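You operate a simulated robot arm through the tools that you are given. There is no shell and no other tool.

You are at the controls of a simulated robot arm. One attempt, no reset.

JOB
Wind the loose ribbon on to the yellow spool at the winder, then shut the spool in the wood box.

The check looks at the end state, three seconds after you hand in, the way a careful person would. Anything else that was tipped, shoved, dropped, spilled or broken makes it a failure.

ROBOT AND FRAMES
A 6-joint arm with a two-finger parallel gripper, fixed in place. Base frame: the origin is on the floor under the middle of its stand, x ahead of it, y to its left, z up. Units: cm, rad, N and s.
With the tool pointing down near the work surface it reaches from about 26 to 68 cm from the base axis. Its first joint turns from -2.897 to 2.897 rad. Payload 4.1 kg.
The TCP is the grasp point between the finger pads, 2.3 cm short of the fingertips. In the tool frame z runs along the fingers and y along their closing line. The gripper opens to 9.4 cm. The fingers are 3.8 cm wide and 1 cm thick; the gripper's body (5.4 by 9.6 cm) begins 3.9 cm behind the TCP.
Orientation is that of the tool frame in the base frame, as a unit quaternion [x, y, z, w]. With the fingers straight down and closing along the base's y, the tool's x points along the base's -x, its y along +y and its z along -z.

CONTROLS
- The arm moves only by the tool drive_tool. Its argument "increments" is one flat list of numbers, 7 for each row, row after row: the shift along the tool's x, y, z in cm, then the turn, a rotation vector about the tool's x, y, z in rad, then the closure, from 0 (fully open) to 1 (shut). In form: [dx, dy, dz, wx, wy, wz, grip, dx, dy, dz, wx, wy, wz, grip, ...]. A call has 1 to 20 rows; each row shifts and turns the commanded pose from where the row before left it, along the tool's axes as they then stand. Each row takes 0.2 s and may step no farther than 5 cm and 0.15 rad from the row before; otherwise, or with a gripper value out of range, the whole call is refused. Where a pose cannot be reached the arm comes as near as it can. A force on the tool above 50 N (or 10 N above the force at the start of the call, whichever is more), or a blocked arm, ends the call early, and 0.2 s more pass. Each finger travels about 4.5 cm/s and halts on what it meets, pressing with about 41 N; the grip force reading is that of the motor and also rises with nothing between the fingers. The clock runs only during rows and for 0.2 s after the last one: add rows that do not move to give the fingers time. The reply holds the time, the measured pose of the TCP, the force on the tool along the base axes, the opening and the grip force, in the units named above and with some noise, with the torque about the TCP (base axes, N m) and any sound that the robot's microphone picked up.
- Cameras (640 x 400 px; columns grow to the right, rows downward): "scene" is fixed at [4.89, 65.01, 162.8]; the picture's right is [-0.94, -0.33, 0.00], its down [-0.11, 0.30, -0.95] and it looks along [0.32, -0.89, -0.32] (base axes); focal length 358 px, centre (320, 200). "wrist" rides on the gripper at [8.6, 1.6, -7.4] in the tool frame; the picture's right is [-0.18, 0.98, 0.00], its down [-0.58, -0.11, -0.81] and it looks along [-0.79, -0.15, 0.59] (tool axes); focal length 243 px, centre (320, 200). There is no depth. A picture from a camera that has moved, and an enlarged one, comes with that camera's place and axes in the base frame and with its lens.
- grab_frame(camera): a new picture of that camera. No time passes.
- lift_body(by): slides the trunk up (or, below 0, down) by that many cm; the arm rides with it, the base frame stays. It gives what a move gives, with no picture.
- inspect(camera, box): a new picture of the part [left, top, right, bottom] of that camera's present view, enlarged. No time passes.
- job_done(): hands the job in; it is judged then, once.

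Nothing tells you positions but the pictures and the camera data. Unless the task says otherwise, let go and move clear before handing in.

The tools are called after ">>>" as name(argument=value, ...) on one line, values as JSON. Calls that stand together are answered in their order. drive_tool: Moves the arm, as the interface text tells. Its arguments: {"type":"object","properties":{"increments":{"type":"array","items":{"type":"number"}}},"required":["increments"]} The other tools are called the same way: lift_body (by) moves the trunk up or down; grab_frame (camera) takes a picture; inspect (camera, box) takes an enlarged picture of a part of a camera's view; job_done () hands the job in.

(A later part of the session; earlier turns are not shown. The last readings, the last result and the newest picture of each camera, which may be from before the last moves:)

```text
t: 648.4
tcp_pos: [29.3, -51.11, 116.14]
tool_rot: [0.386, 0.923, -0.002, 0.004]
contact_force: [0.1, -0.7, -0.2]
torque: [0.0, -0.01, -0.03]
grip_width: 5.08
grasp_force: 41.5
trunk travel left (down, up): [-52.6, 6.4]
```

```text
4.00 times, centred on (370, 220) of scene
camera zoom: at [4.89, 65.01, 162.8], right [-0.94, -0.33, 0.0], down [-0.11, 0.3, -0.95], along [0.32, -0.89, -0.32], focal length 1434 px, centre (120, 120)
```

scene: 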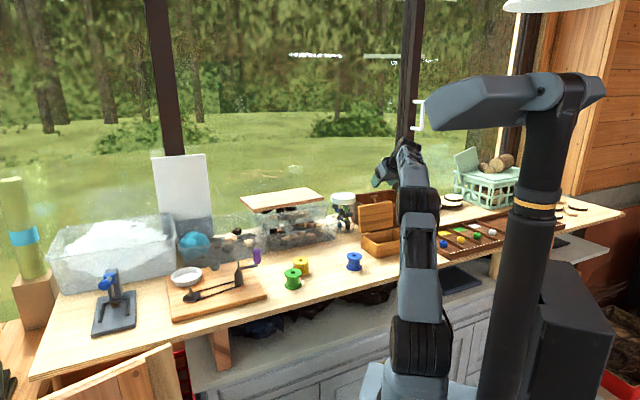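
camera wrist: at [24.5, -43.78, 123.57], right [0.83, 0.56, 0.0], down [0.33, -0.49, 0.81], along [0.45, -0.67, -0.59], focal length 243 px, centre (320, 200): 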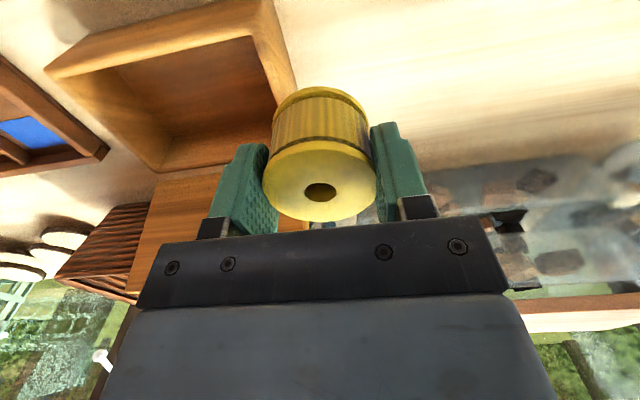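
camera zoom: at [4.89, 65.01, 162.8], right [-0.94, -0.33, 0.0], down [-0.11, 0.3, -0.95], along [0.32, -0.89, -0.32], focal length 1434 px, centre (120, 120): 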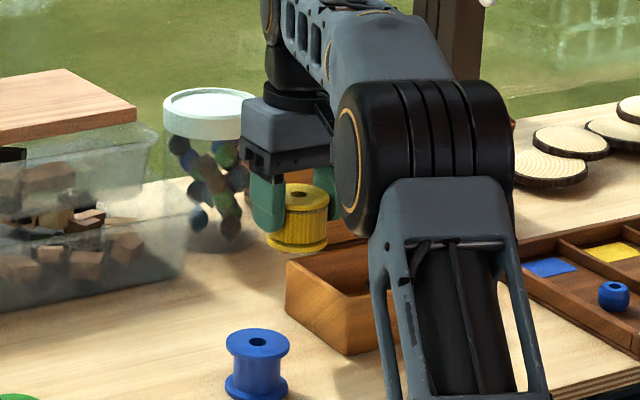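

>>> drive_tool(increments=[-0.03, -0.5, 0, 0, 0, 0, 1, -0.05, -1, 0, 0, 0, 0, 1, -0.06, -1.2, 0, 0, 0, 0, 1, -0.06, -1.2, 0, 0, 0, 0, 1, -0.06, -1.2, 0, 0, 0, 0, 1, -0.06, -1.2, 0, 0, 0, 0, 1, -0.06, -1.2, 0, 0, 0, 0, 1, -0.06, -1.2, 0, 0, 0, 0, 1, -0.05, -0.8, 0, 0, 0, 0, 1, -0.03, -0.4, 0, 0, 0, 0, 1, 0, 0, 0, 0, 0, 0, 1, 0, 0, 0, 0, 0, 0, 1])

>>> grab_frame(camera="wrist")

>>> inspect(camera="wrist", box=[180, 0, 480, 190])

>>> inspect(camera="scene", box=[320, 170, 440, 270])

```text
t: 651.0
tcp_pos: [22.6, -58.45, 116.06]
tool_rot: [0.386, 0.923, -0.001, 0.003]
contact_force: [-0.2, 0.2, -0.2]
torque: [-0.01, 0.01, 0.01]
grip_width: 5.08
grasp_force: 41.2
trunk travel left (down, up): [-52.6, 6.4]
```

```text
taken
camera wrist: at [17.8, -51.04, 123.55], right [0.83, 0.56, 0.0], down [0.33, -0.49, 0.81], along [0.45, -0.67, -0.59], focal length 243 px, centre (320, 200)
```

wrist: 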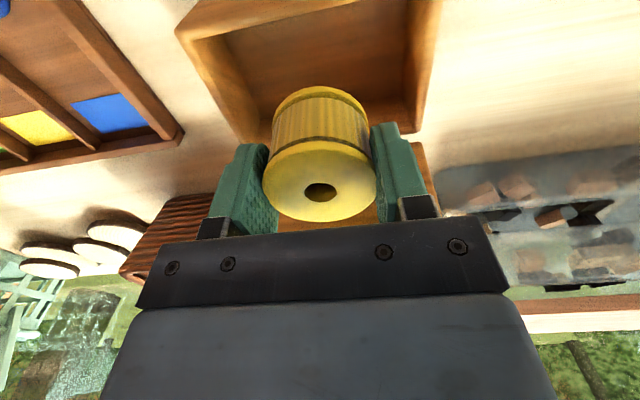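

```text
2.11 times, centred on (330, 95) of wrist
camera zoom: at [17.8, -51.04, 123.55], right [0.83, 0.56, 0.0], down [0.33, -0.49, 0.81], along [0.45, -0.67, -0.59], focal length 511 px, centre (299, 421)
```

zoom: 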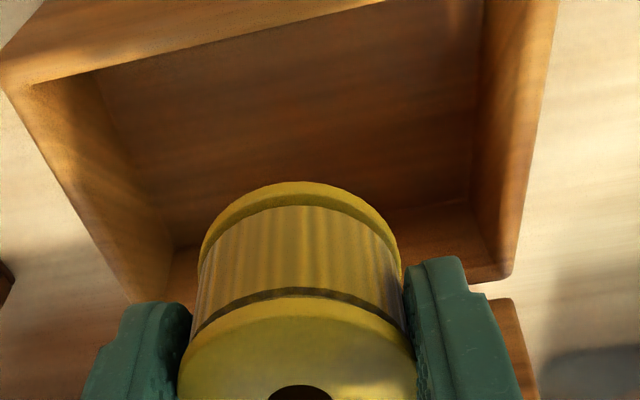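

```text
4.00 times, centred on (380, 220) of scene
camera zoom: at [4.89, 65.01, 162.8], right [-0.94, -0.33, 0.0], down [-0.11, 0.3, -0.95], along [0.32, -0.89, -0.32], focal length 1434 px, centre (80, 120)
```

zoom: 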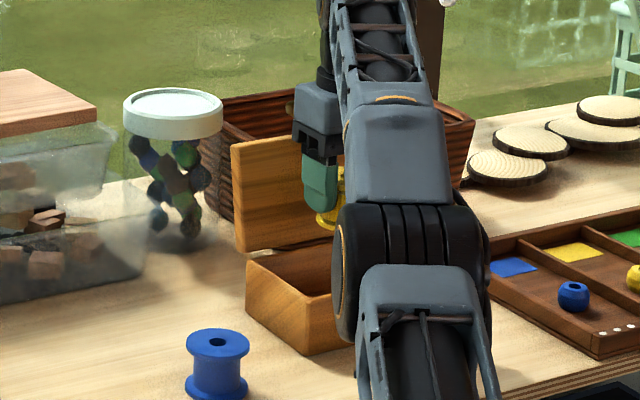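

The spool is centred over the box opening. I'll lower it in slowly and feel for the floor.

>>> drive_tool(increments=[0, 0, 0.3, 0, 0, 0, 1, 0, 0, 0.6, 0, 0, 0, 1, 0, 0, 0.7, 0, 0, 0, 1, 0, 0, 0.7, 0, 0, 0, 1, 0, 0, 0.7, 0, 0, 0, 1, 0, 0, 0.7, 0, 0, 0, 1, 0, 0, 0.7, 0, 0, 0, 1, 0, 0, 0.7, 0, 0, 0, 1, 0, 0, 0.7, 0, 0, 0, 1, 0, 0, 0.7, 0, 0, 0, 1, 0, 0, 0.6, 0, 0, 0, 1, 0, 0, 0.3, 0, 0, 0, 1, 0, 0, 0.2, 0, 0, 0, 1, 0, 0, 0, 0, 0, 0, 1])

>>> drive_tool(increments=[0, 0, 0.15, 0, 0, 0, 1, 0, 0, 0.15, 0, 0, 0, 1, 0, 0, 0, 0, 0, 0, 1])

>>> drive_tool(increments=[0, 0, 0.15, 0, 0, 0, 1, 0, 0, 0.15, 0, 0, 0, 1, 0, 0, 0, 0, 0, 0, 1])

```text
t: 654.0
tcp_pos: [22.6, -58.54, 108.47]
tool_rot: [0.385, 0.923, -0.002, 0.003]
contact_force: [-0.3, 1.2, -1.0]
torque: [0.03, 0.01, 0.0]
grip_width: 5.05
grasp_force: 40.7
trunk travel left (down, up): [-52.6, 6.4]
```

```text
t: 654.8
tcp_pos: [22.67, -58.42, 108.07]
tool_rot: [0.386, 0.923, -0.001, 0.003]
contact_force: [-0.2, -0.8, 0.0]
torque: [0.01, 0.0, 0.01]
grip_width: 5.06
grasp_force: 40.8
trunk travel left (down, up): [-52.6, 6.4]
```

```text
t: 655.6
tcp_pos: [22.71, -58.56, 107.89]
tool_rot: [0.386, 0.923, -0.001, 0.004]
contact_force: [0.2, 0.7, -1.0]
torque: [-0.02, 0.0, 0.04]
grip_width: 5.03
grasp_force: 41.0
trunk travel left (down, up): [-52.6, 6.4]
```

>>> drive_tool(increments=[0, 0, 0.15, 0, 0, 0, 1, 0, 0, 0.15, 0, 0, 0, 1, 0, 0, 0, 0, 0, 0, 1])

>>> drive_tool(increments=[0, 0, 0.15, 0, 0, 0, 1, 0, 0, 0.15, 0, 0, 0, 1, 0, 0, 0, 0, 0, 0, 1])

>>> drive_tool(increments=[0, 0, 0.15, 0, 0, 0, 1, 0, 0, 0.1, 0, 0, 0, 1, 0, 0, 0, 0, 0, 0, 1])

>>> grab_frame(camera="wrist")

```text
t: 656.4
tcp_pos: [22.63, -58.49, 107.6]
tool_rot: [0.386, 0.922, -0.001, 0.003]
contact_force: [0.0, 0.1, -0.3]
torque: [0.0, 0.02, 0.02]
grip_width: 5.05
grasp_force: 41.6
trunk travel left (down, up): [-52.6, 6.4]
```

```text
t: 657.2
tcp_pos: [22.73, -58.4, 107.5]
tool_rot: [0.386, 0.922, -0.001, 0.003]
contact_force: [-0.1, 0.6, -1.1]
torque: [-0.01, 0.03, -0.01]
grip_width: 5.03
grasp_force: 40.8
trunk travel left (down, up): [-52.6, 6.4]
```

```text
t: 658.0
tcp_pos: [22.66, -58.44, 107.06]
tool_rot: [0.386, 0.922, -0.002, 0.003]
contact_force: [0.1, 0.4, -0.2]
torque: [0.02, -0.01, 0.0]
grip_width: 5.04
grasp_force: 40.9
trunk travel left (down, up): [-52.6, 6.4]
```

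```text
taken
camera wrist: at [17.84, -51.11, 114.53], right [0.83, 0.56, 0.0], down [0.33, -0.49, 0.81], along [0.45, -0.67, -0.59], focal length 243 px, centre (320, 200)
```

wrist: 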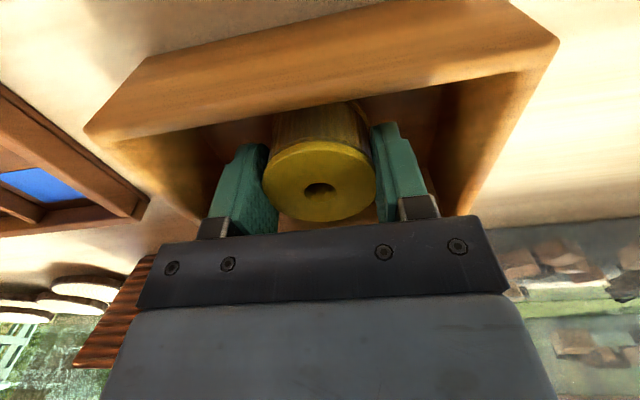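

>>> drive_tool(increments=[0, 0, 0.1, 0, 0, 0, 1, 0, 0, 0.1, 0, 0, 0, 1, 0, 0, 0, 0, 0, 0, 1])

>>> drive_tool(increments=[0, 0, 0.1, 0, 0, 0, 1, 0, 0, 0.1, 0, 0, 0, 1, 0, 0, 0, 0, 0, 0, 1])

>>> drive_tool(increments=[0, 0, 0.1, 0, 0, 0, 1, 0, 0, 0.1, 0, 0, 0, 1, 0, 0, 0, 0, 0, 0, 1])

```text
t: 658.8
tcp_pos: [22.57, -58.51, 107.12]
tool_rot: [0.386, 0.922, -0.002, 0.003]
contact_force: [0.7, -0.9, 7.3]
torque: [0.09, -0.03, 0.0]
grip_width: 5.04
grasp_force: 41.4
trunk travel left (down, up): [-52.6, 6.4]
```

```text
t: 659.6
tcp_pos: [22.65, -58.56, 107.02]
tool_rot: [0.386, 0.923, -0.004, 0.005]
contact_force: [0.0, -5.2, 25.2]
torque: [0.15, -0.06, 0.04]
grip_width: 5.08
grasp_force: 40.9
trunk travel left (down, up): [-52.6, 6.4]
```

```text
t: 660.4
tcp_pos: [22.63, -58.4, 106.6]
tool_rot: [0.386, 0.922, -0.002, 0.004]
contact_force: [-3.0, -6.0, 22.4]
torque: [-0.11, -0.15, 0.06]
grip_width: 5.07
grasp_force: 41.0
trunk travel left (down, up): [-52.6, 6.4]
```

The spool is on the box floor. I'll release it and lift out.

>>> drive_tool(increments=[0, 0, -0.15, 0, 0, 0, 1, 0, 0, -0.1, 0, 0, 0, 1, 0, 0, 0, 0, 0, 0, 0.44, 0, 0, 0, 0, 0, 0, 0.36, 0, 0, 0, 0, 0, 0, 0.3, 0, 0, 0, 0, 0, 0, 0.3])

>>> drive_tool(increments=[0, 0, -0.2, 0, 0, 0, 0.3, 0, 0, -0.4, 0, 0, 0, 0.3, 0, 0, -0.6, 0, 0, 0, 0.3, 0, 0, -0.7, 0, 0, 0, 0.3, 0, 0, -0.7, 0, 0, 0, 0.3, 0, 0, -0.7, 0, 0, 0, 0.3, 0, 0, -0.7, 0, 0, 0, 0.3, 0, 0, -0.7, 0, 0, 0, 0.3, 0, 0, -0.7, 0, 0, 0, 0.3, 0, 0, -0.7, 0, 0, 0, 0.3, 0, 0, -0.7, 0, 0, 0, 0.3, 0, 0, -0.5, 0, 0, 0, 0.3, 0, 0, -0.3, 0, 0, 0, 0.3, 0, 0, 0, 0, 0, 0, 0.3])

>>> grab_frame(camera="wrist")

>>> inspect(camera="wrist", box=[180, 0, 480, 190])

```text
t: 661.8
tcp_pos: [22.69, -58.41, 106.69]
tool_rot: [0.386, 0.923, -0.001, 0.004]
contact_force: [0.3, 0.2, -0.3]
torque: [-0.02, -0.02, 0.02]
grip_width: 6.58
grasp_force: 0.0
trunk travel left (down, up): [-52.6, 6.4]
```

```text
t: 664.8
tcp_pos: [22.75, -58.54, 114.27]
tool_rot: [0.386, 0.922, -0.001, 0.003]
contact_force: [0.4, -0.4, 0.1]
torque: [0.0, -0.02, -0.01]
grip_width: 6.59
grasp_force: 0.1
trunk travel left (down, up): [-52.6, 6.4]
```

```text
taken
camera wrist: at [17.88, -51.21, 121.8], right [0.83, 0.56, 0.0], down [0.33, -0.49, 0.81], along [0.45, -0.67, -0.59], focal length 243 px, centre (320, 200)
```

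wrist: 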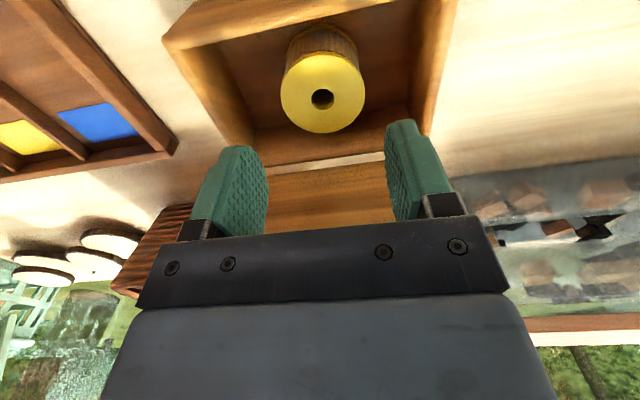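

```text
2.11 times, centred on (330, 95) of wrist
camera zoom: at [17.88, -51.21, 121.8], right [0.83, 0.56, 0.0], down [0.33, -0.49, 0.81], along [0.45, -0.67, -0.59], focal length 511 px, centre (299, 421)
```

zoom: 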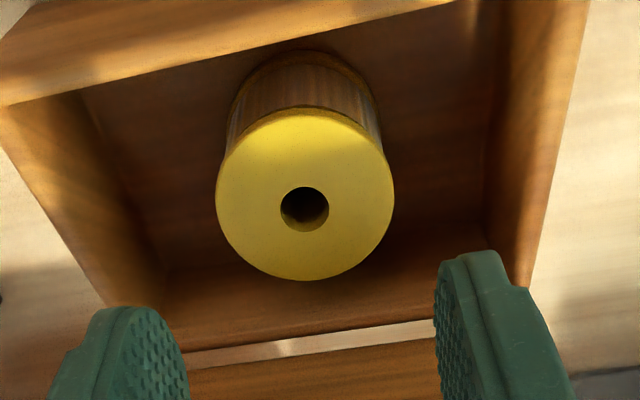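

The spool sits centred in the box. Now I'll close the lid the same way I opened it. First I'll back away and tilt the hand to reach the knob.

>>> drive_tool(increments=[0.2, 0, -0.2, 0, 0, 0, 0.3, 0.5, 0, -0.4, 0, 0, 0, 0.3, 0.8, 0, -0.6, 0, 0, 0, 0.3, 0.8, 0, -0.6, 0, 0, 0, 0.3, 0.8, 0, -0.6, 0, 0, 0, 0.3, 0.8, 0, -0.6, 0, 0, 0, 0.3, 0.8, 0, -0.6, 0, 0, 0, 0.3, 0.8, 0, -0.6, 0, 0, 0, 0.3, 0.8, 0, -0.6, 0, 0, 0, 0.3, 0.8, 0, -0.6, 0, 0, 0, 0.3, 0.5, 0, -0.4, 0, 0, 0, 0.3, 0.2, 0, -0.2, 0, 0, 0, 0.3, 0, 0, 0, 0, 0, 0, 0.3])

>>> drive_tool(increments=[0, 0, 0, 0, -0.02, 0, 0.4, 0, 0, 0, 0, -0.04, 0, 0.4, 0, 0, 0, 0, -0.04, 0, 0.4, 0, 0, 0, 0, -0.04, 0, 0.4, 0, 0, 0, 0, -0.04, 0, 0.4, 0, 0, 0, 0, -0.04, 0, 0.4, 0, 0, 0, 0, -0.04, 0, 0.4, 0, 0, 0, 0, -0.04, 0, 0.4, 0, 0, 0, 0, -0.04, 0, 0.4, 0, 0, 0, 0, -0.04, 0, 0.4, 0, 0, 0, 0, -0.04, 0, 0.4, 0, 0, 0, 0, -0.04, 0, 0.4, 0, 0, 0, 0, -0.04, 0, 0.4, 0, 0, 0, 0, -0.04, 0, 0.4, 0, 0, 0, 0, -0.04, 0, 0.4, 0, 0, 0, 0, -0.04, 0, 0.4, 0, 0, 0, 0, -0.04, 0, 0.4, 0, 0, 0, 0, -0.035, 0, 0.4, 0, 0, 0, 0, 0, 0, 0.4])

>>> grab_frame(camera="wrist")

>>> inspect(camera="scene", box=[320, 170, 440, 270])

```text
t: 667.6
tcp_pos: [17.0, -52.83, 120.36]
tool_rot: [0.386, 0.923, -0.001, 0.003]
contact_force: [0.7, 0.0, -0.4]
torque: [-0.01, -0.01, 0.03]
grip_width: 6.58
grasp_force: 0.1
trunk travel left (down, up): [-52.6, 6.4]
```

```text
t: 671.6
tcp_pos: [17.09, -52.83, 120.25]
tool_rot: [0.363, 0.866, -0.133, 0.317]
contact_force: [0.7, -0.3, 0.2]
torque: [0.04, 0.02, -0.02]
grip_width: 5.63
grasp_force: 0.1
trunk travel left (down, up): [-52.6, 6.4]
```

```text
taken
camera wrist: at [10.43, -43.48, 120.42], right [0.8, 0.59, 0.12], down [-0.13, -0.02, 0.99], along [0.59, -0.81, 0.06], focal length 243 px, centre (320, 200)
```

wrist: 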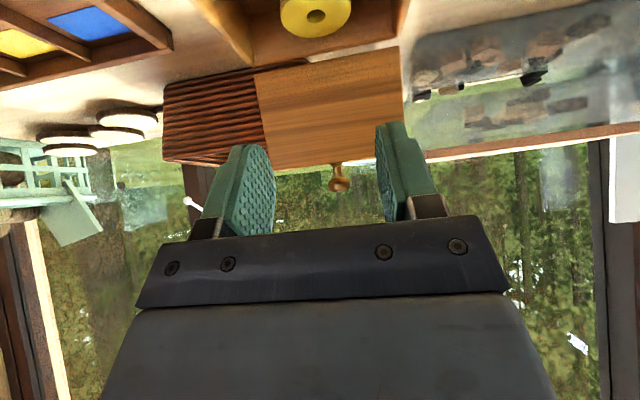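

```text
4.00 times, centred on (380, 220) of scene
camera zoom: at [4.89, 65.01, 162.8], right [-0.94, -0.33, 0.0], down [-0.11, 0.3, -0.95], along [0.32, -0.89, -0.32], focal length 1434 px, centre (80, 120)
```

zoom: 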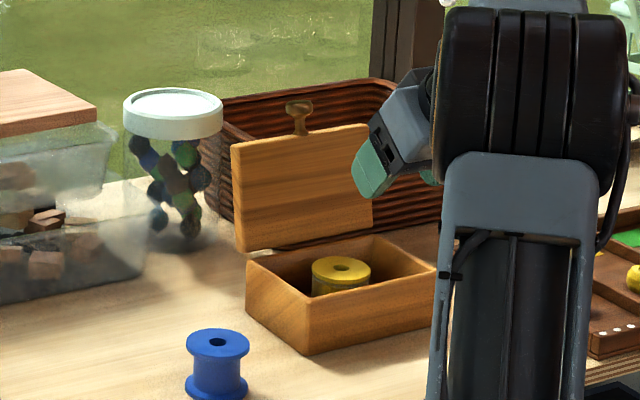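

The spool fits nicely inside. I'll go to the knob again to swing the lid down.

>>> drive_tool(increments=[-0.3, 0, 0.05, 0, 0, 0, 0.4, -0.6, 0, 0.1, 0, 0, 0, 0.4, -1, 0, 0.165, 0, 0, 0, 0.4, -1, 0, 0.165, 0, 0, 0, 0.4, -1, 0, 0.165, 0, 0, 0, 0.4, -1, 0, 0.165, 0, 0, 0, 0.4, -1, 0, 0.165, 0, 0, 0, 0.4, -1, 0, 0.165, 0, 0, 0, 0.4, -1, 0, 0.165, 0, 0, 0, 0.4, -1, 0, 0.165, 0, 0, 0, 0.4, -1, 0, 0.165, 0, 0, 0, 0.4, -1, 0, 0.165, 0, 0, 0, 0.4, -1, 0, 0.165, 0, 0, 0, 0.4, -1, -0.05, 0.165, 0, 0, 0, 0.4, -0.5, -0.05, 0.08, 0, 0, 0, 0.4, -0.27, 0, 0.04, 0, 0, 0, 0.4, 0, 0, 0, 0, 0, 0, 0.4])

>>> drive_tool(increments=[0, 0, 0, 0, 0, 0, 0.4])

>>> grab_frame(camera="wrist")

>>> inspect(camera="wrist", box=[240, 20, 400, 140])

```text
t: 675.2
tcp_pos: [25.31, -61.41, 127.27]
tool_rot: [0.363, 0.866, -0.133, 0.316]
contact_force: [-0.3, 0.3, -0.2]
torque: [-0.01, -0.01, -0.02]
grip_width: 5.66
grasp_force: 0.0
trunk travel left (down, up): [-52.6, 6.4]
```

```text
t: 675.6
tcp_pos: [25.47, -61.4, 127.25]
tool_rot: [0.362, 0.866, -0.133, 0.317]
contact_force: [-0.2, 0.2, 0.2]
torque: [0.03, 0.02, 0.0]
grip_width: 5.65
grasp_force: 0.1
trunk travel left (down, up): [-52.6, 6.4]
```

```text
taken
camera wrist: at [18.66, -52.15, 127.45], right [0.8, 0.59, 0.12], down [-0.13, -0.02, 0.99], along [0.59, -0.81, 0.06], focal length 243 px, centre (320, 200)
```

wrist: 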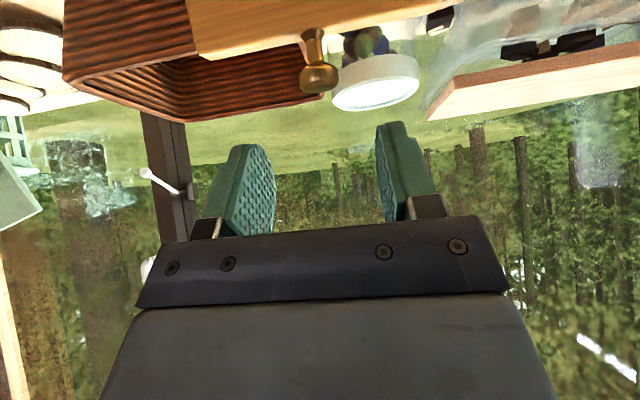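

```text
3.33 times, centred on (320, 80) of wrist
camera zoom: at [18.66, -52.15, 127.45], right [0.8, 0.59, 0.12], down [-0.13, -0.02, 0.99], along [0.59, -0.81, 0.06], focal length 809 px, centre (320, 600)
```

zoom: 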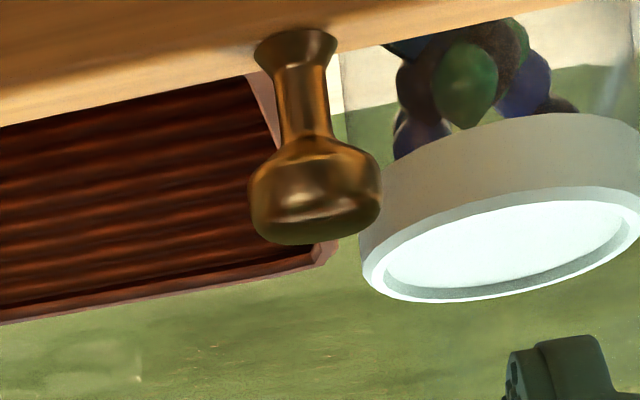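

>>> drive_tool(increments=[0.3, 0, -0.26, 0, 0, 0, 0.4, 0.31, 0, -0.256, 0, 0, 0, 0.4, 0, 0, 0.4, 0, 0, 0, 0.4, 0, 0, 0.8, 0, 0, 0, 0.4, 0, 0, 0.8, 0, 0, 0, 0.4, 0, 0, 0.8, 0, 0, 0, 0.4, 0, 0, 0.8, 0, 0, 0, 0.4, 0, 0, 0.6, 0, 0, 0, 0.4, 0, 0, 0.3, 0, 0, 0, 0.4, 0, 0, 0, 0, 0, 0, 0.4])

>>> grab_frame(camera="wrist")

>>> inspect(camera="wrist", box=[240, 60, 400, 180])

```text
t: 677.8
tcp_pos: [26.92, -62.76, 123.99]
tool_rot: [0.362, 0.866, -0.132, 0.317]
contact_force: [1.1, 0.6, 0.7]
torque: [0.01, -0.01, 0.03]
grip_width: 5.63
grasp_force: 0.0
trunk travel left (down, up): [-52.6, 6.4]
```

```text
taken
camera wrist: at [20.21, -53.62, 124.11], right [0.8, 0.59, 0.12], down [-0.13, -0.02, 0.99], along [0.59, -0.81, 0.06], focal length 243 px, centre (320, 200)
```

wrist: 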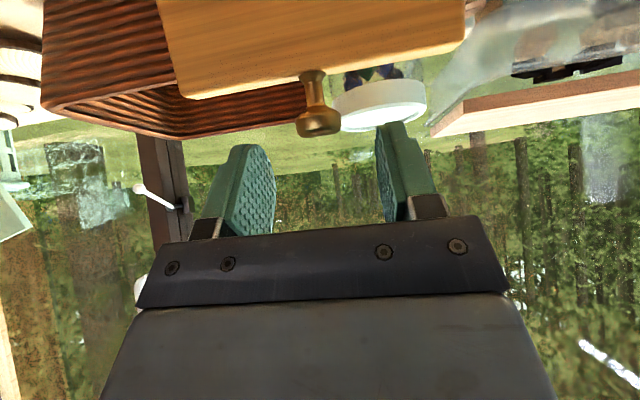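

```text
3.33 times, centred on (320, 120) of wrist
camera zoom: at [20.21, -53.62, 124.11], right [0.8, 0.59, 0.12], down [-0.13, -0.02, 0.99], along [0.59, -0.81, 0.06], focal length 809 px, centre (320, 467)
```

zoom: 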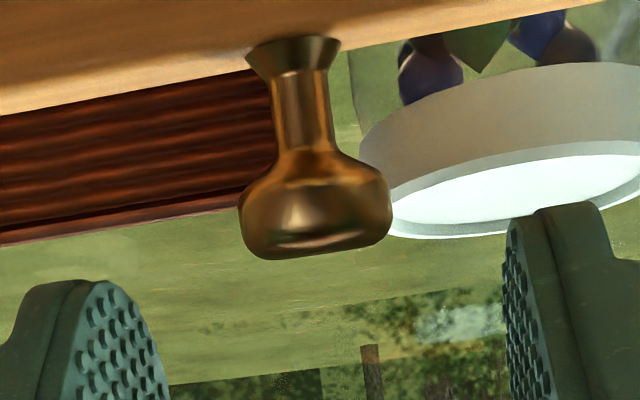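

>>> drive_tool(increments=[0.05, 0, 0.3, 0, 0, 0, 0.4, 0.1, 0, 0.6, 0, 0, 0, 0.4, 0.1, 0, 0.7, 0, 0, 0, 0.4, 0.05, 0, 0.7, 0, 0, 0, 0.4, 0, 0, 0.5, 0, 0, 0, 0.4, 0, 0, 0.3, 0, 0, 0, 0.4, 0, 0, 0, 0, 0, 0, 0.4])

>>> drive_tool(increments=[0, 0, 0, 0, 0, 0, 0.55, 0, 0, 0, 0, 0, 0, 0.68, 0, 0, 0, 0, 0, 0, 1, 0, 0, 0, 0, 0, 0, 1, 0, 0, 0, 0, 0, 0, 1, 0, 0, 0, 0, 0, 0, 1])

>>> grab_frame(camera="wrist")

>>> inspect(camera="scene", box=[320, 160, 440, 270])

```text
t: 679.4
tcp_pos: [28.08, -64.13, 121.36]
tool_rot: [0.363, 0.866, -0.133, 0.317]
contact_force: [-0.4, 1.2, -0.4]
torque: [0.01, 0.04, 0.02]
grip_width: 5.66
grasp_force: 0.0
trunk travel left (down, up): [-52.6, 6.4]
```

```text
t: 680.8
tcp_pos: [28.0, -64.19, 121.37]
tool_rot: [0.362, 0.866, -0.133, 0.317]
contact_force: [0.2, 0.3, 0.2]
torque: [-0.01, -0.01, -0.02]
grip_width: 2.53
grasp_force: 45.1
trunk travel left (down, up): [-52.6, 6.4]
```

```text
taken
camera wrist: at [21.37, -54.82, 121.54], right [0.8, 0.59, 0.12], down [-0.13, -0.02, 0.99], along [0.59, -0.81, 0.06], focal length 243 px, centre (320, 200)
```

wrist: 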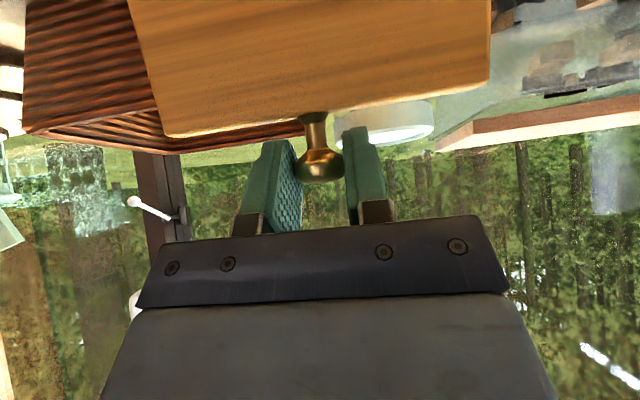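

```text
3.64 times, centred on (380, 215) of scene
camera zoom: at [4.89, 65.01, 162.8], right [-0.94, -0.33, 0.0], down [-0.11, 0.3, -0.95], along [0.32, -0.89, -0.32], focal length 1304 px, centre (102, 146)
```

zoom: 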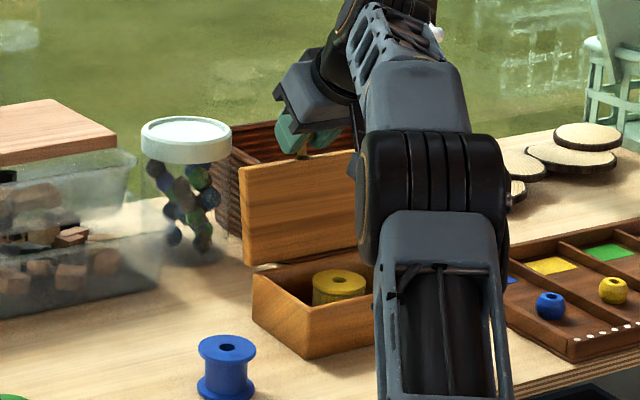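

The knob is gripped. I'll bring the lid forward and down along the reverse arc.

>>> drive_tool(increments=[0.3425, 0, -0.442, 0, 0.029, 0, 1, 0.3425, 0, -0.442, 0, 0.029, 0, 1, 0.4045, 0, -0.3785, 0, 0.029, 0, 1, 0.4045, 0, -0.3785, 0, 0.029, 0, 1, 0.45, 0, -0.3145, 0, 0.029, 0, 1, 0.45, 0, -0.3145, 0, 0.029, 0, 1, 0.491, 0, -0.236, 0, 0.029, 0, 1, 0.491, 0, -0.236, 0, 0.029, 0, 1, 0, 0, 0, 0, 0, 0, 1])

>>> drive_tool(increments=[0.522, 0, -0.158, 0, 0.029, 0, 1, 0.522, 0, -0.158, 0, 0.029, 0, 1, 0.539, 0, -0.08, 0, 0.029, 0, 1, 0.539, 0, -0.08, 0, 0.029, 0, 1, 0.541, 0, 0.007, 0, 0.029, 0, 1, 0.541, 0, 0.007, 0, 0.029, 0, 1, 0, 0, 0, 0, 0, 0, 1])

>>> inspect(camera="scene", box=[320, 160, 440, 270])

```text
t: 682.8
tcp_pos: [25.04, -61.2, 121.78]
tool_rot: [0.375, 0.897, -0.09, 0.214]
contact_force: [7.2, -4.7, 7.5]
torque: [-0.93, -0.9, 0.01]
grip_width: 2.55
grasp_force: 45.0
trunk travel left (down, up): [-52.6, 6.4]
```

```text
t: 684.4
tcp_pos: [22.54, -58.78, 121.12]
tool_rot: [0.382, 0.912, -0.059, 0.137]
contact_force: [-2.4, -1.3, 25.6]
torque: [-0.94, -0.71, -0.11]
grip_width: 2.57
grasp_force: 44.9
trunk travel left (down, up): [-52.6, 6.4]
```

```text
3.64 times, centred on (380, 215) of scene
camera zoom: at [4.89, 65.01, 162.8], right [-0.94, -0.33, 0.0], down [-0.11, 0.3, -0.95], along [0.32, -0.89, -0.32], focal length 1304 px, centre (102, 146)
```

zoom: 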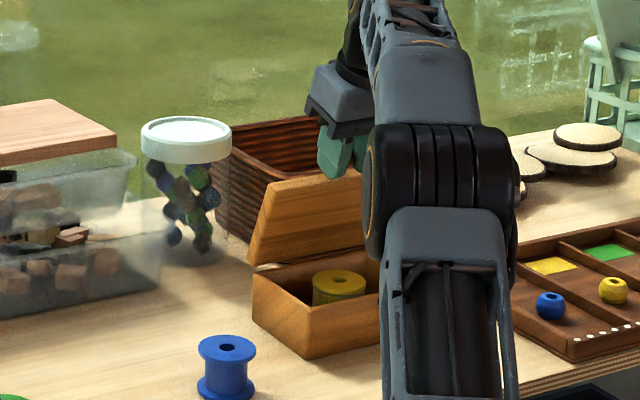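

>>> drive_tool(increments=[0.504, 0, -0.027, 0, 0.029, 0, 1, 0.504, 0, -0.027, 0, 0.029, 0, 1, 0.514, 0, 0.172, 0, 0.029, 0, 1, 0.514, 0, 0.172, 0, 0.029, 0, 1, 0, 0, 0, 0, 0, 0, 1])

>>> drive_tool(increments=[0.487, 0, 0.2525, 0, 0.029, 0, 1, 0.487, 0, 0.2525, 0, 0.029, 0, 1, 0.445, 0, 0.3255, 0, 0.029, 0, 1, 0.445, 0, 0.3255, 0, 0.029, 0, 1, 0, 0, 0, 0, 0, 0, 1])

>>> inspect(camera="scene", box=[320, 160, 440, 270])

```text
t: 685.6
tcp_pos: [21.43, -57.39, 120.22]
tool_rot: [0.385, 0.919, -0.035, 0.082]
contact_force: [-3.4, -5.4, 15.6]
torque: [-0.95, -0.95, 0.02]
grip_width: 2.55
grasp_force: 44.9
trunk travel left (down, up): [-52.6, 6.4]
```

```text
t: 686.8
tcp_pos: [20.12, -56.15, 118.86]
tool_rot: [0.385, 0.922, -0.013, 0.031]
contact_force: [-6.9, -2.9, 19.6]
torque: [-0.93, -1.0, -0.02]
grip_width: 2.57
grasp_force: 44.2
trunk travel left (down, up): [-52.6, 6.4]
```

```text
3.64 times, centred on (380, 215) of scene
camera zoom: at [4.89, 65.01, 162.8], right [-0.94, -0.33, 0.0], down [-0.11, 0.3, -0.95], along [0.32, -0.89, -0.32], focal length 1304 px, centre (102, 146)
```

zoom: 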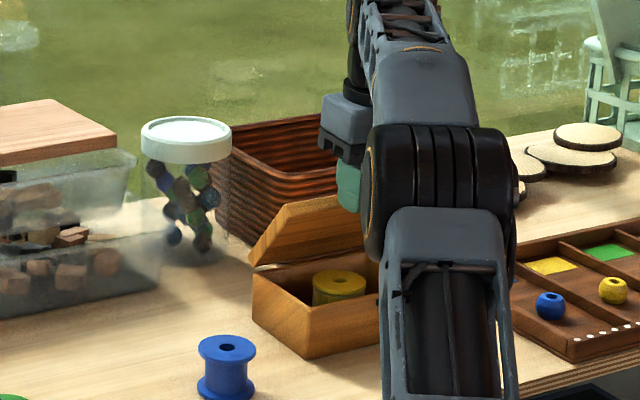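

>>> drive_tool(increments=[0.391, 0, 0.341, 0, 0.03, 0, 1, 0.391, 0, 0.341, 0, 0.03, 0, 1, 0.365, 0, 0.45, 0, 0, 0, 1, 0.365, 0, 0.45, 0, 0, 0, 1, 0, 0, 0, 0, 0, 0, 1])

>>> drive_tool(increments=[0.33, 0, 0.48, 0, 0, 0, 1, 0.33, 0, 0.48, 0, 0, 0, 1, 0.28, 0, 0.505, 0, 0, 0, 1, 0.28, 0, 0.505, 0, 0, 0, 1, 0, 0, 0, 0, 0, 0, 1])

>>> inspect(camera="scene", box=[320, 160, 440, 270])

```text
t: 688.0
tcp_pos: [19.07, -55.14, 117.16]
tool_rot: [0.386, 0.922, -0.001, 0.003]
contact_force: [-13.0, -3.5, 18.8]
torque: [-0.97, -0.93, -0.08]
grip_width: 2.52
grasp_force: 45.1
trunk travel left (down, up): [-52.6, 6.4]
```

```text
t: 689.2
tcp_pos: [18.14, -54.15, 115.3]
tool_rot: [0.385, 0.923, -0.001, 0.003]
contact_force: [-14.3, 3.2, 19.0]
torque: [-0.85, -0.97, -0.05]
grip_width: 2.54
grasp_force: 45.5
trunk travel left (down, up): [-52.6, 6.4]
```

```text
3.64 times, centred on (380, 215) of scene
camera zoom: at [4.89, 65.01, 162.8], right [-0.94, -0.33, 0.0], down [-0.11, 0.3, -0.95], along [0.32, -0.89, -0.32], focal length 1304 px, centre (102, 146)
```

zoom: 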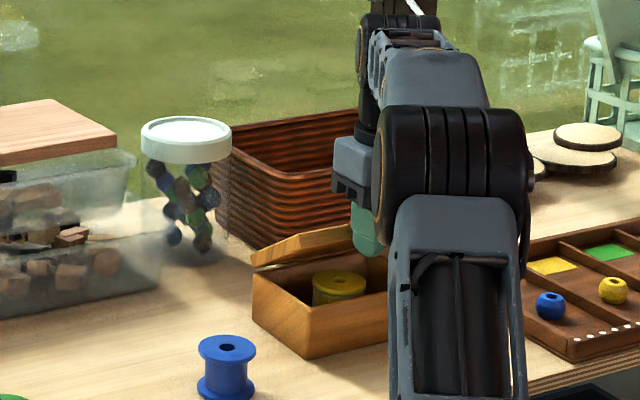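

Nearly closed. I'll continue down the last part gently.

>>> drive_tool(increments=[0.25, 0, 0.55, 0, 0, 0, 1, 0.2, 0, 0.55, 0, 0, 0, 1, 0.17, 0, 0.55, 0, 0, 0, 1, 0.15, 0, 0.55, 0, 0, 0, 1, 0, 0, 0, 0, 0, 0, 1])

>>> drive_tool(increments=[0.13, 0, 0.55, 0, 0, 0, 1, 0.11, 0, 0.55, 0, 0, 0, 1, 0, 0, 0, 0, 0, 0, 1])

>>> drive_tool(increments=[0.08, 0, 0.45, 0, 0, 0, 1, 0.06, 0, 0.4, 0, 0, 0, 1, 0, 0, 0, 0, 0, 0, 1])

>>> inspect(camera="scene", box=[320, 160, 440, 270])

>>> grab_frame(camera="wrist")

```text
t: 690.4
tcp_pos: [17.57, -53.53, 113.04]
tool_rot: [0.387, 0.922, -0.001, 0.003]
contact_force: [-25.0, 4.8, 17.5]
torque: [-0.8, -0.82, -0.12]
grip_width: 2.53
grasp_force: 44.4
trunk travel left (down, up): [-52.6, 6.4]
```

```text
t: 691.2
tcp_pos: [17.3, -53.5, 112.0]
tool_rot: [0.387, 0.922, -0.001, 0.003]
contact_force: [-25.9, 4.6, 15.1]
torque: [-0.75, -0.89, -0.06]
grip_width: 2.52
grasp_force: 44.7
trunk travel left (down, up): [-52.6, 6.4]
```

```text
t: 692.0
tcp_pos: [17.4, -53.38, 111.11]
tool_rot: [0.386, 0.923, -0.002, 0.003]
contact_force: [-24.9, 3.1, 14.3]
torque: [-0.72, -0.96, 0.05]
grip_width: 2.55
grasp_force: 44.8
trunk travel left (down, up): [-52.6, 6.4]
```

```text
3.64 times, centred on (380, 215) of scene
camera zoom: at [4.89, 65.01, 162.8], right [-0.94, -0.33, 0.0], down [-0.11, 0.3, -0.95], along [0.32, -0.89, -0.32], focal length 1304 px, centre (102, 146)
```

zoom: 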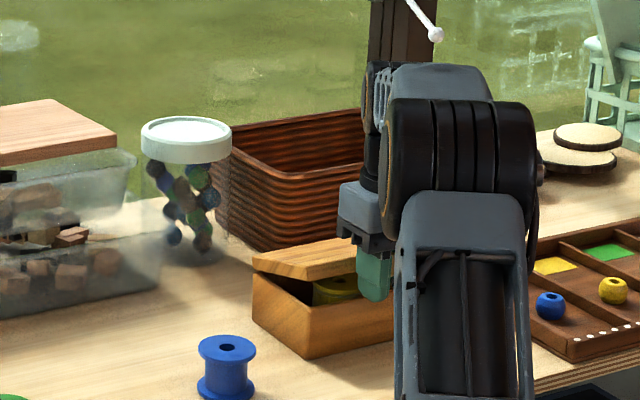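

```text
taken
camera wrist: at [12.49, -45.98, 118.52], right [0.83, 0.56, 0.0], down [0.33, -0.49, 0.81], along [0.45, -0.67, -0.59], focal length 243 px, centre (320, 200)
```

wrist: 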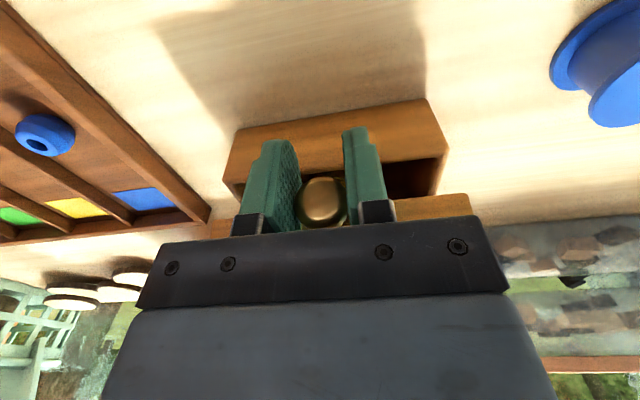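

Almost shut, with a bit of side force. I'll relax sideways and lower the final centimetre.

>>> drive_tool(increments=[0.15, -0.1, 0, 0, 0, 0, 1, 0.15, -0.1, 0, 0, 0, 0, 1, 0, 0, 0, 0, 0, 0, 1])

>>> drive_tool(increments=[0.04, 0, 0.35, 0, 0, 0, 1, 0.03, 0, 0.35, 0, 0, 0, 1, 0, 0, 0.3, 0, 0, 0, 1, 0, 0, 0, 0, 0, 0, 1])

>>> drive_tool(increments=[0, 0, 0.2, 0, 0, 0, 1, 0, 0, 0.2, 0, 0, 0, 1, 0, 0, 0, 0, 0, 0, 1])

>>> inspect(camera="scene", box=[320, 190, 440, 280])

>>> grab_frame(camera="wrist")

```text
t: 692.8
tcp_pos: [17.21, -53.38, 111.09]
tool_rot: [0.386, 0.923, -0.002, 0.003]
contact_force: [-5.7, -1.3, 10.5]
torque: [-0.85, -1.04, 0.2]
grip_width: 2.54
grasp_force: 45.3
trunk travel left (down, up): [-52.6, 6.4]
```

```text
t: 693.8
tcp_pos: [17.24, -53.14, 110.15]
tool_rot: [0.386, 0.923, -0.002, 0.002]
contact_force: [-5.4, 9.2, 10.9]
torque: [-0.89, -0.93, 0.13]
grip_width: 2.55
grasp_force: 45.4
trunk travel left (down, up): [-52.6, 6.4]
```

```text
t: 694.6
tcp_pos: [17.02, -53.25, 109.72]
tool_rot: [0.385, 0.923, -0.002, 0.003]
contact_force: [-7.3, 11.9, 12.9]
torque: [-0.94, -0.93, 0.14]
grip_width: 2.54
grasp_force: 45.0
trunk travel left (down, up): [-52.6, 6.4]
```

```text
4.44 times, centred on (380, 235) of scene
camera zoom: at [4.89, 65.01, 162.8], right [-0.94, -0.33, 0.0], down [-0.11, 0.3, -0.95], along [0.32, -0.89, -0.32], focal length 1594 px, centre (53, 44)
```

zoom: 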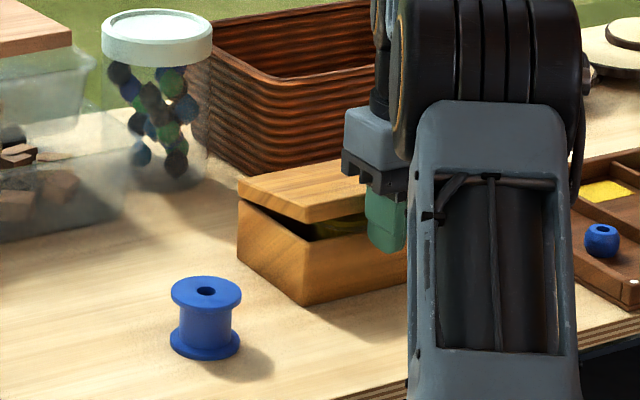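

```text
taken
camera wrist: at [12.29, -45.77, 117.14], right [0.83, 0.56, 0.0], down [0.33, -0.49, 0.81], along [0.45, -0.67, -0.59], focal length 243 px, centre (320, 200)
```

wrist: 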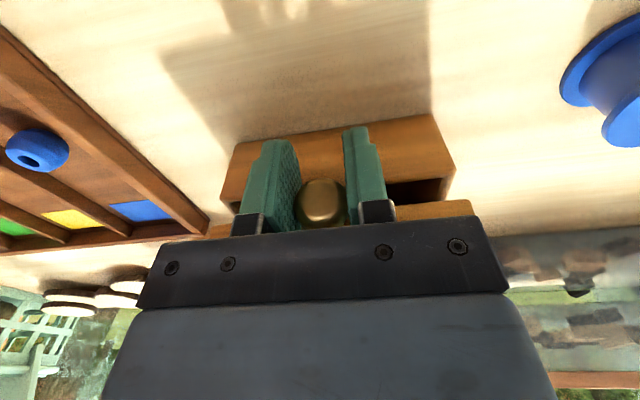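

>>> drive_tool(increments=[0.02, 0, 0.25, 0, 0, 0, 1, 0.02, 0, 0.25, 0, 0, 0, 1, 0, 0, 0, 0, 0, 0, 1])

>>> drive_tool(increments=[0.02, 0, 0.2, 0, 0, 0, 1, 0.02, 0, 0.2, 0, 0, 0, 1, 0, 0, 0, 0, 0, 0, 1])

>>> inspect(camera="scene", box=[320, 190, 440, 280])

```text
t: 695.4
tcp_pos: [16.93, -53.1, 109.25]
tool_rot: [0.386, 0.922, -0.002, 0.003]
contact_force: [-11.3, 12.5, 11.4]
torque: [-0.91, -0.91, 0.1]
grip_width: 2.52
grasp_force: 45.4
trunk travel left (down, up): [-52.6, 6.4]
```

```text
t: 696.2
tcp_pos: [17.03, -53.22, 108.87]
tool_rot: [0.386, 0.923, -0.002, 0.003]
contact_force: [-13.3, 11.7, 10.4]
torque: [-0.96, -0.93, 0.08]
grip_width: 2.55
grasp_force: 45.4
trunk travel left (down, up): [-52.6, 6.4]
```

```text
4.44 times, centred on (380, 235) of scene
camera zoom: at [4.89, 65.01, 162.8], right [-0.94, -0.33, 0.0], down [-0.11, 0.3, -0.95], along [0.32, -0.89, -0.32], focal length 1594 px, centre (53, 44)
```

zoom: 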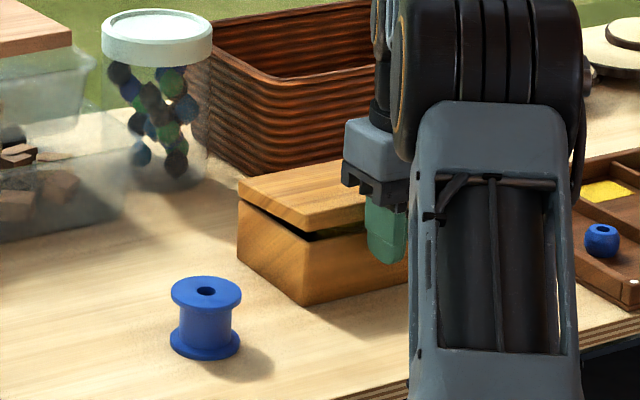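

>>> drive_tool(increments=[0.1, 0, 0.15, 0, 0, 0, 1, 0.08, 0, 0.2, 0, 0, 0, 1, 0, 0, 0, 0, 0, 0, 1])

>>> drive_tool(increments=[0.02, 0, 0.2, 0, 0, 0, 1, 0.02, 0, 0.2, 0, 0, 0, 1, 0, 0, 0, 0, 0, 0, 1])

>>> inspect(camera="scene", box=[320, 190, 440, 280])

```text
t: 697.0
tcp_pos: [17.05, -53.06, 108.41]
tool_rot: [0.386, 0.923, -0.002, 0.004]
contact_force: [-8.4, 3.0, 10.5]
torque: [-0.99, -0.98, 0.13]
grip_width: 2.53
grasp_force: 44.9
trunk travel left (down, up): [-52.6, 6.4]
```

```text
t: 697.8
tcp_pos: [17.1, -53.01, 108.06]
tool_rot: [0.385, 0.923, -0.001, 0.003]
contact_force: [-8.4, 3.6, 9.7]
torque: [-0.91, -0.99, 0.18]
grip_width: 2.53
grasp_force: 44.8
trunk travel left (down, up): [-52.6, 6.4]
```

```text
4.44 times, centred on (380, 235) of scene
camera zoom: at [4.89, 65.01, 162.8], right [-0.94, -0.33, 0.0], down [-0.11, 0.3, -0.95], along [0.32, -0.89, -0.32], focal length 1594 px, centre (53, 44)
```

zoom: 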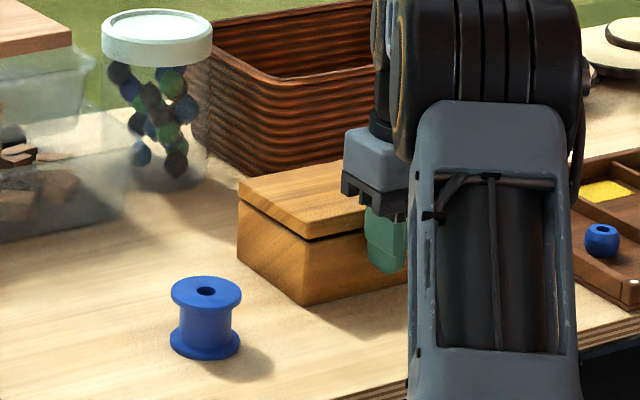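

>>> drive_tool(increments=[0, 0, 0.15, 0, 0, 0, 1, 0, 0, 0.15, 0, 0, 0, 1, 0, 0, 0, 0, 0, 0, 1])

>>> drive_tool(increments=[0, 0, 0.1, 0, 0, 0, 1, 0, 0, 0.1, 0, 0, 0, 1, 0, 0, 0, 0, 0, 0, 1])

>>> inspect(camera="scene", box=[350, 210, 430, 270])

>>> grab_frame(camera="wrist")

```text
t: 698.6
tcp_pos: [17.0, -52.96, 107.75]
tool_rot: [0.387, 0.922, -0.001, 0.002]
contact_force: [-4.6, 5.9, 9.8]
torque: [-1.01, -0.99, 0.25]
grip_width: 2.54
grasp_force: 44.8
trunk travel left (down, up): [-52.6, 6.4]
```

```text
t: 699.4
tcp_pos: [16.91, -53.09, 107.51]
tool_rot: [0.386, 0.923, -0.001, 0.002]
contact_force: [-3.3, 7.2, 11.1]
torque: [-0.84, -0.85, 0.14]
grip_width: 2.57
grasp_force: 45.3
trunk travel left (down, up): [-52.6, 6.4]
```

```text
6.67 times, centred on (390, 240) of scene
camera zoom: at [4.89, 65.01, 162.8], right [-0.94, -0.33, 0.0], down [-0.11, 0.3, -0.95], along [0.32, -0.89, -0.32], focal length 2390 px, centre (-147, -67)
```

zoom: 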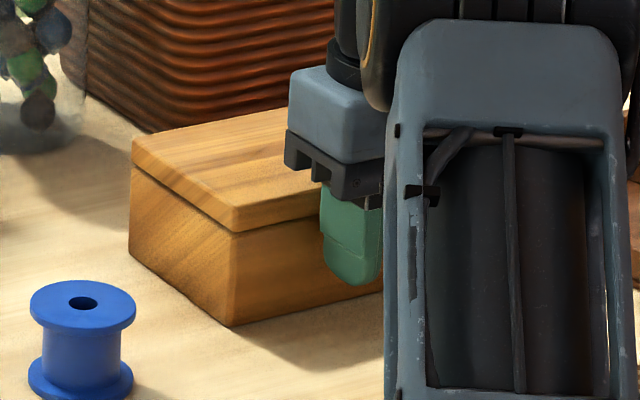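

```text
taken
camera wrist: at [12.2, -45.68, 114.96], right [0.83, 0.56, 0.0], down [0.33, -0.49, 0.81], along [0.45, -0.67, -0.59], focal length 243 px, centre (320, 200)
```

wrist: 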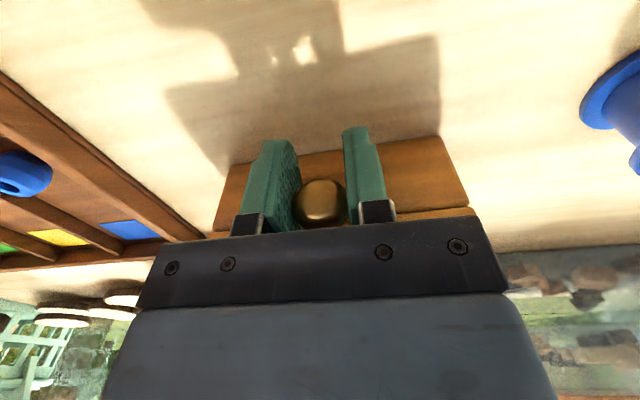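

The lid looks shut. I'll press a touch more to confirm it's seated and then let go.

>>> drive_tool(increments=[0, 0, 0.1, 0, 0, 0, 1, 0, 0, 0.1, 0, 0, 0, 1, 0, 0, 0, 0, 0, 0, 1])

>>> inspect(camera="scene", box=[350, 210, 430, 270])

```text
t: 700.2
tcp_pos: [16.95, -53.08, 107.38]
tool_rot: [0.386, 0.922, -0.004, 0.004]
contact_force: [-4.3, 9.0, 24.0]
torque: [-0.96, -1.01, 0.1]
grip_width: 2.54
grasp_force: 45.1
trunk travel left (down, up): [-52.6, 6.4]
```

```text
6.67 times, centred on (390, 240) of scene
camera zoom: at [4.89, 65.01, 162.8], right [-0.94, -0.33, 0.0], down [-0.11, 0.3, -0.95], along [0.32, -0.89, -0.32], focal length 2390 px, centre (-147, -67)
```

zoom: 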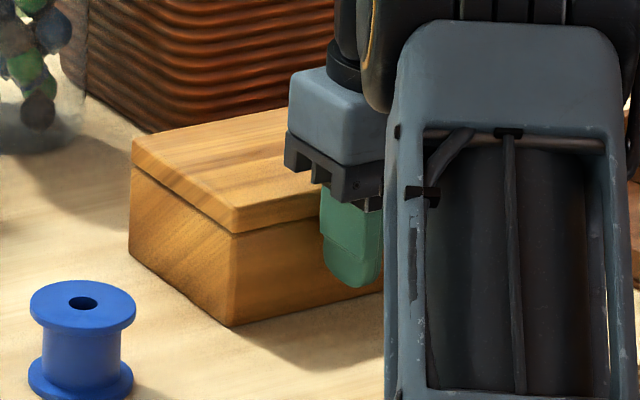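

The force confirms the lid is firmly shut. I'll ease off, open the fingers and rise straight up.

>>> drive_tool(increments=[0, 0, -0.1, 0, 0, 0, 1, 0, 0, 0, 0, 0, 0, 0.65, 0, 0, 0, 0, 0, 0, 0.5, 0, 0, 0, 0, 0, 0, 0.4, 0, 0, 0, 0, 0, 0, 0.35, 0, 0, 0, 0, 0, 0, 0.35])

>>> grab_frame(camera="wrist")

>>> drive_tool(increments=[0, 0, -0.2, 0, 0, 0, 0.35, 0, 0, -0.4, 0, 0, 0, 0.35, 0, 0, -0.6, 0, 0, 0, 0.35, 0, 0, -0.8, 0, 0, 0, 0.35, 0, 0, -0.8, 0, 0, 0, 0.35, 0, 0, -0.8, 0, 0, 0, 0.35, 0, 0, -0.8, 0, 0, 0, 0.35, 0, 0, -0.8, 0, 0, 0, 0.35, 0, 0, -0.8, 0, 0, 0, 0.35, 0, 0, -0.8, 0, 0, 0, 0.35, 0, 0, -0.8, 0, 0, 0, 0.35, 0, 0, -0.8, 0, 0, 0, 0.35, 0, 0, -0.8, 0, 0, 0, 0.35, 0, 0, -0.5, 0, 0, 0, 0.35, 0, 0, -0.2, 0, 0, 0, 0.35, 0, 0, 0, 0, 0, 0, 0.35])

>>> grab_frame(camera="wrist")

>>> inspect(camera="scene", box=[330, 190, 450, 280])

```text
t: 701.6
tcp_pos: [17.05, -53.2, 107.25]
tool_rot: [0.385, 0.923, -0.001, 0.001]
contact_force: [-0.4, 0.4, 0.8]
torque: [0.0, -0.02, 0.0]
grip_width: 6.07
grasp_force: 0.0
trunk travel left (down, up): [-52.6, 6.4]
```

```text
taken
camera wrist: at [12.24, -45.86, 114.72], right [0.83, 0.56, 0.0], down [0.33, -0.49, 0.81], along [0.45, -0.67, -0.59], focal length 243 px, centre (320, 200)
```

wrist: 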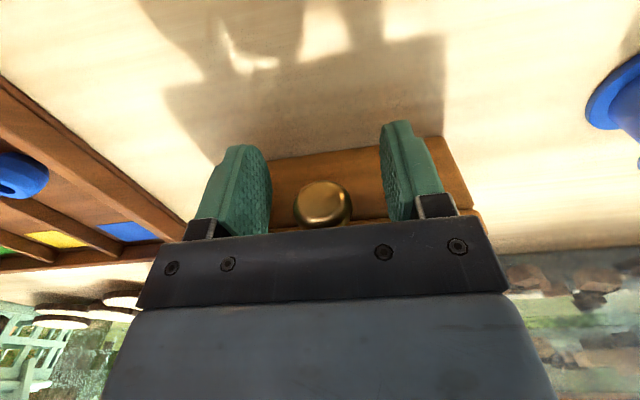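

```text
t: 705.0
tcp_pos: [17.03, -53.2, 117.22]
tool_rot: [0.386, 0.923, -0.001, 0.002]
contact_force: [0.3, 0.2, 0.2]
torque: [0.01, 0.01, -0.01]
grip_width: 6.1
grasp_force: 0.1
trunk travel left (down, up): [-52.6, 6.4]
```

```text
taken
camera wrist: at [12.25, -45.81, 124.65], right [0.83, 0.56, 0.0], down [0.33, -0.49, 0.81], along [0.45, -0.67, -0.59], focal length 243 px, centre (320, 200)
```

wrist: 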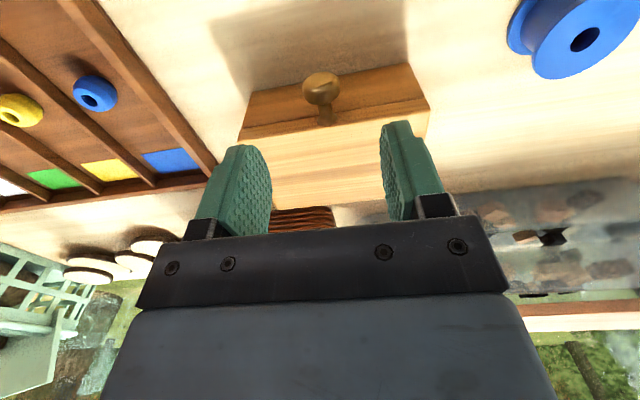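

```text
4.44 times, centred on (390, 235) of scene
camera zoom: at [4.89, 65.01, 162.8], right [-0.94, -0.33, 0.0], down [-0.11, 0.3, -0.95], along [0.32, -0.89, -0.32], focal length 1594 px, centre (9, 44)
```

zoom: 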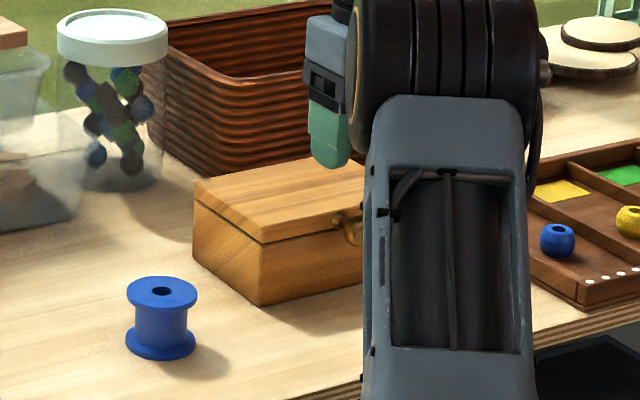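

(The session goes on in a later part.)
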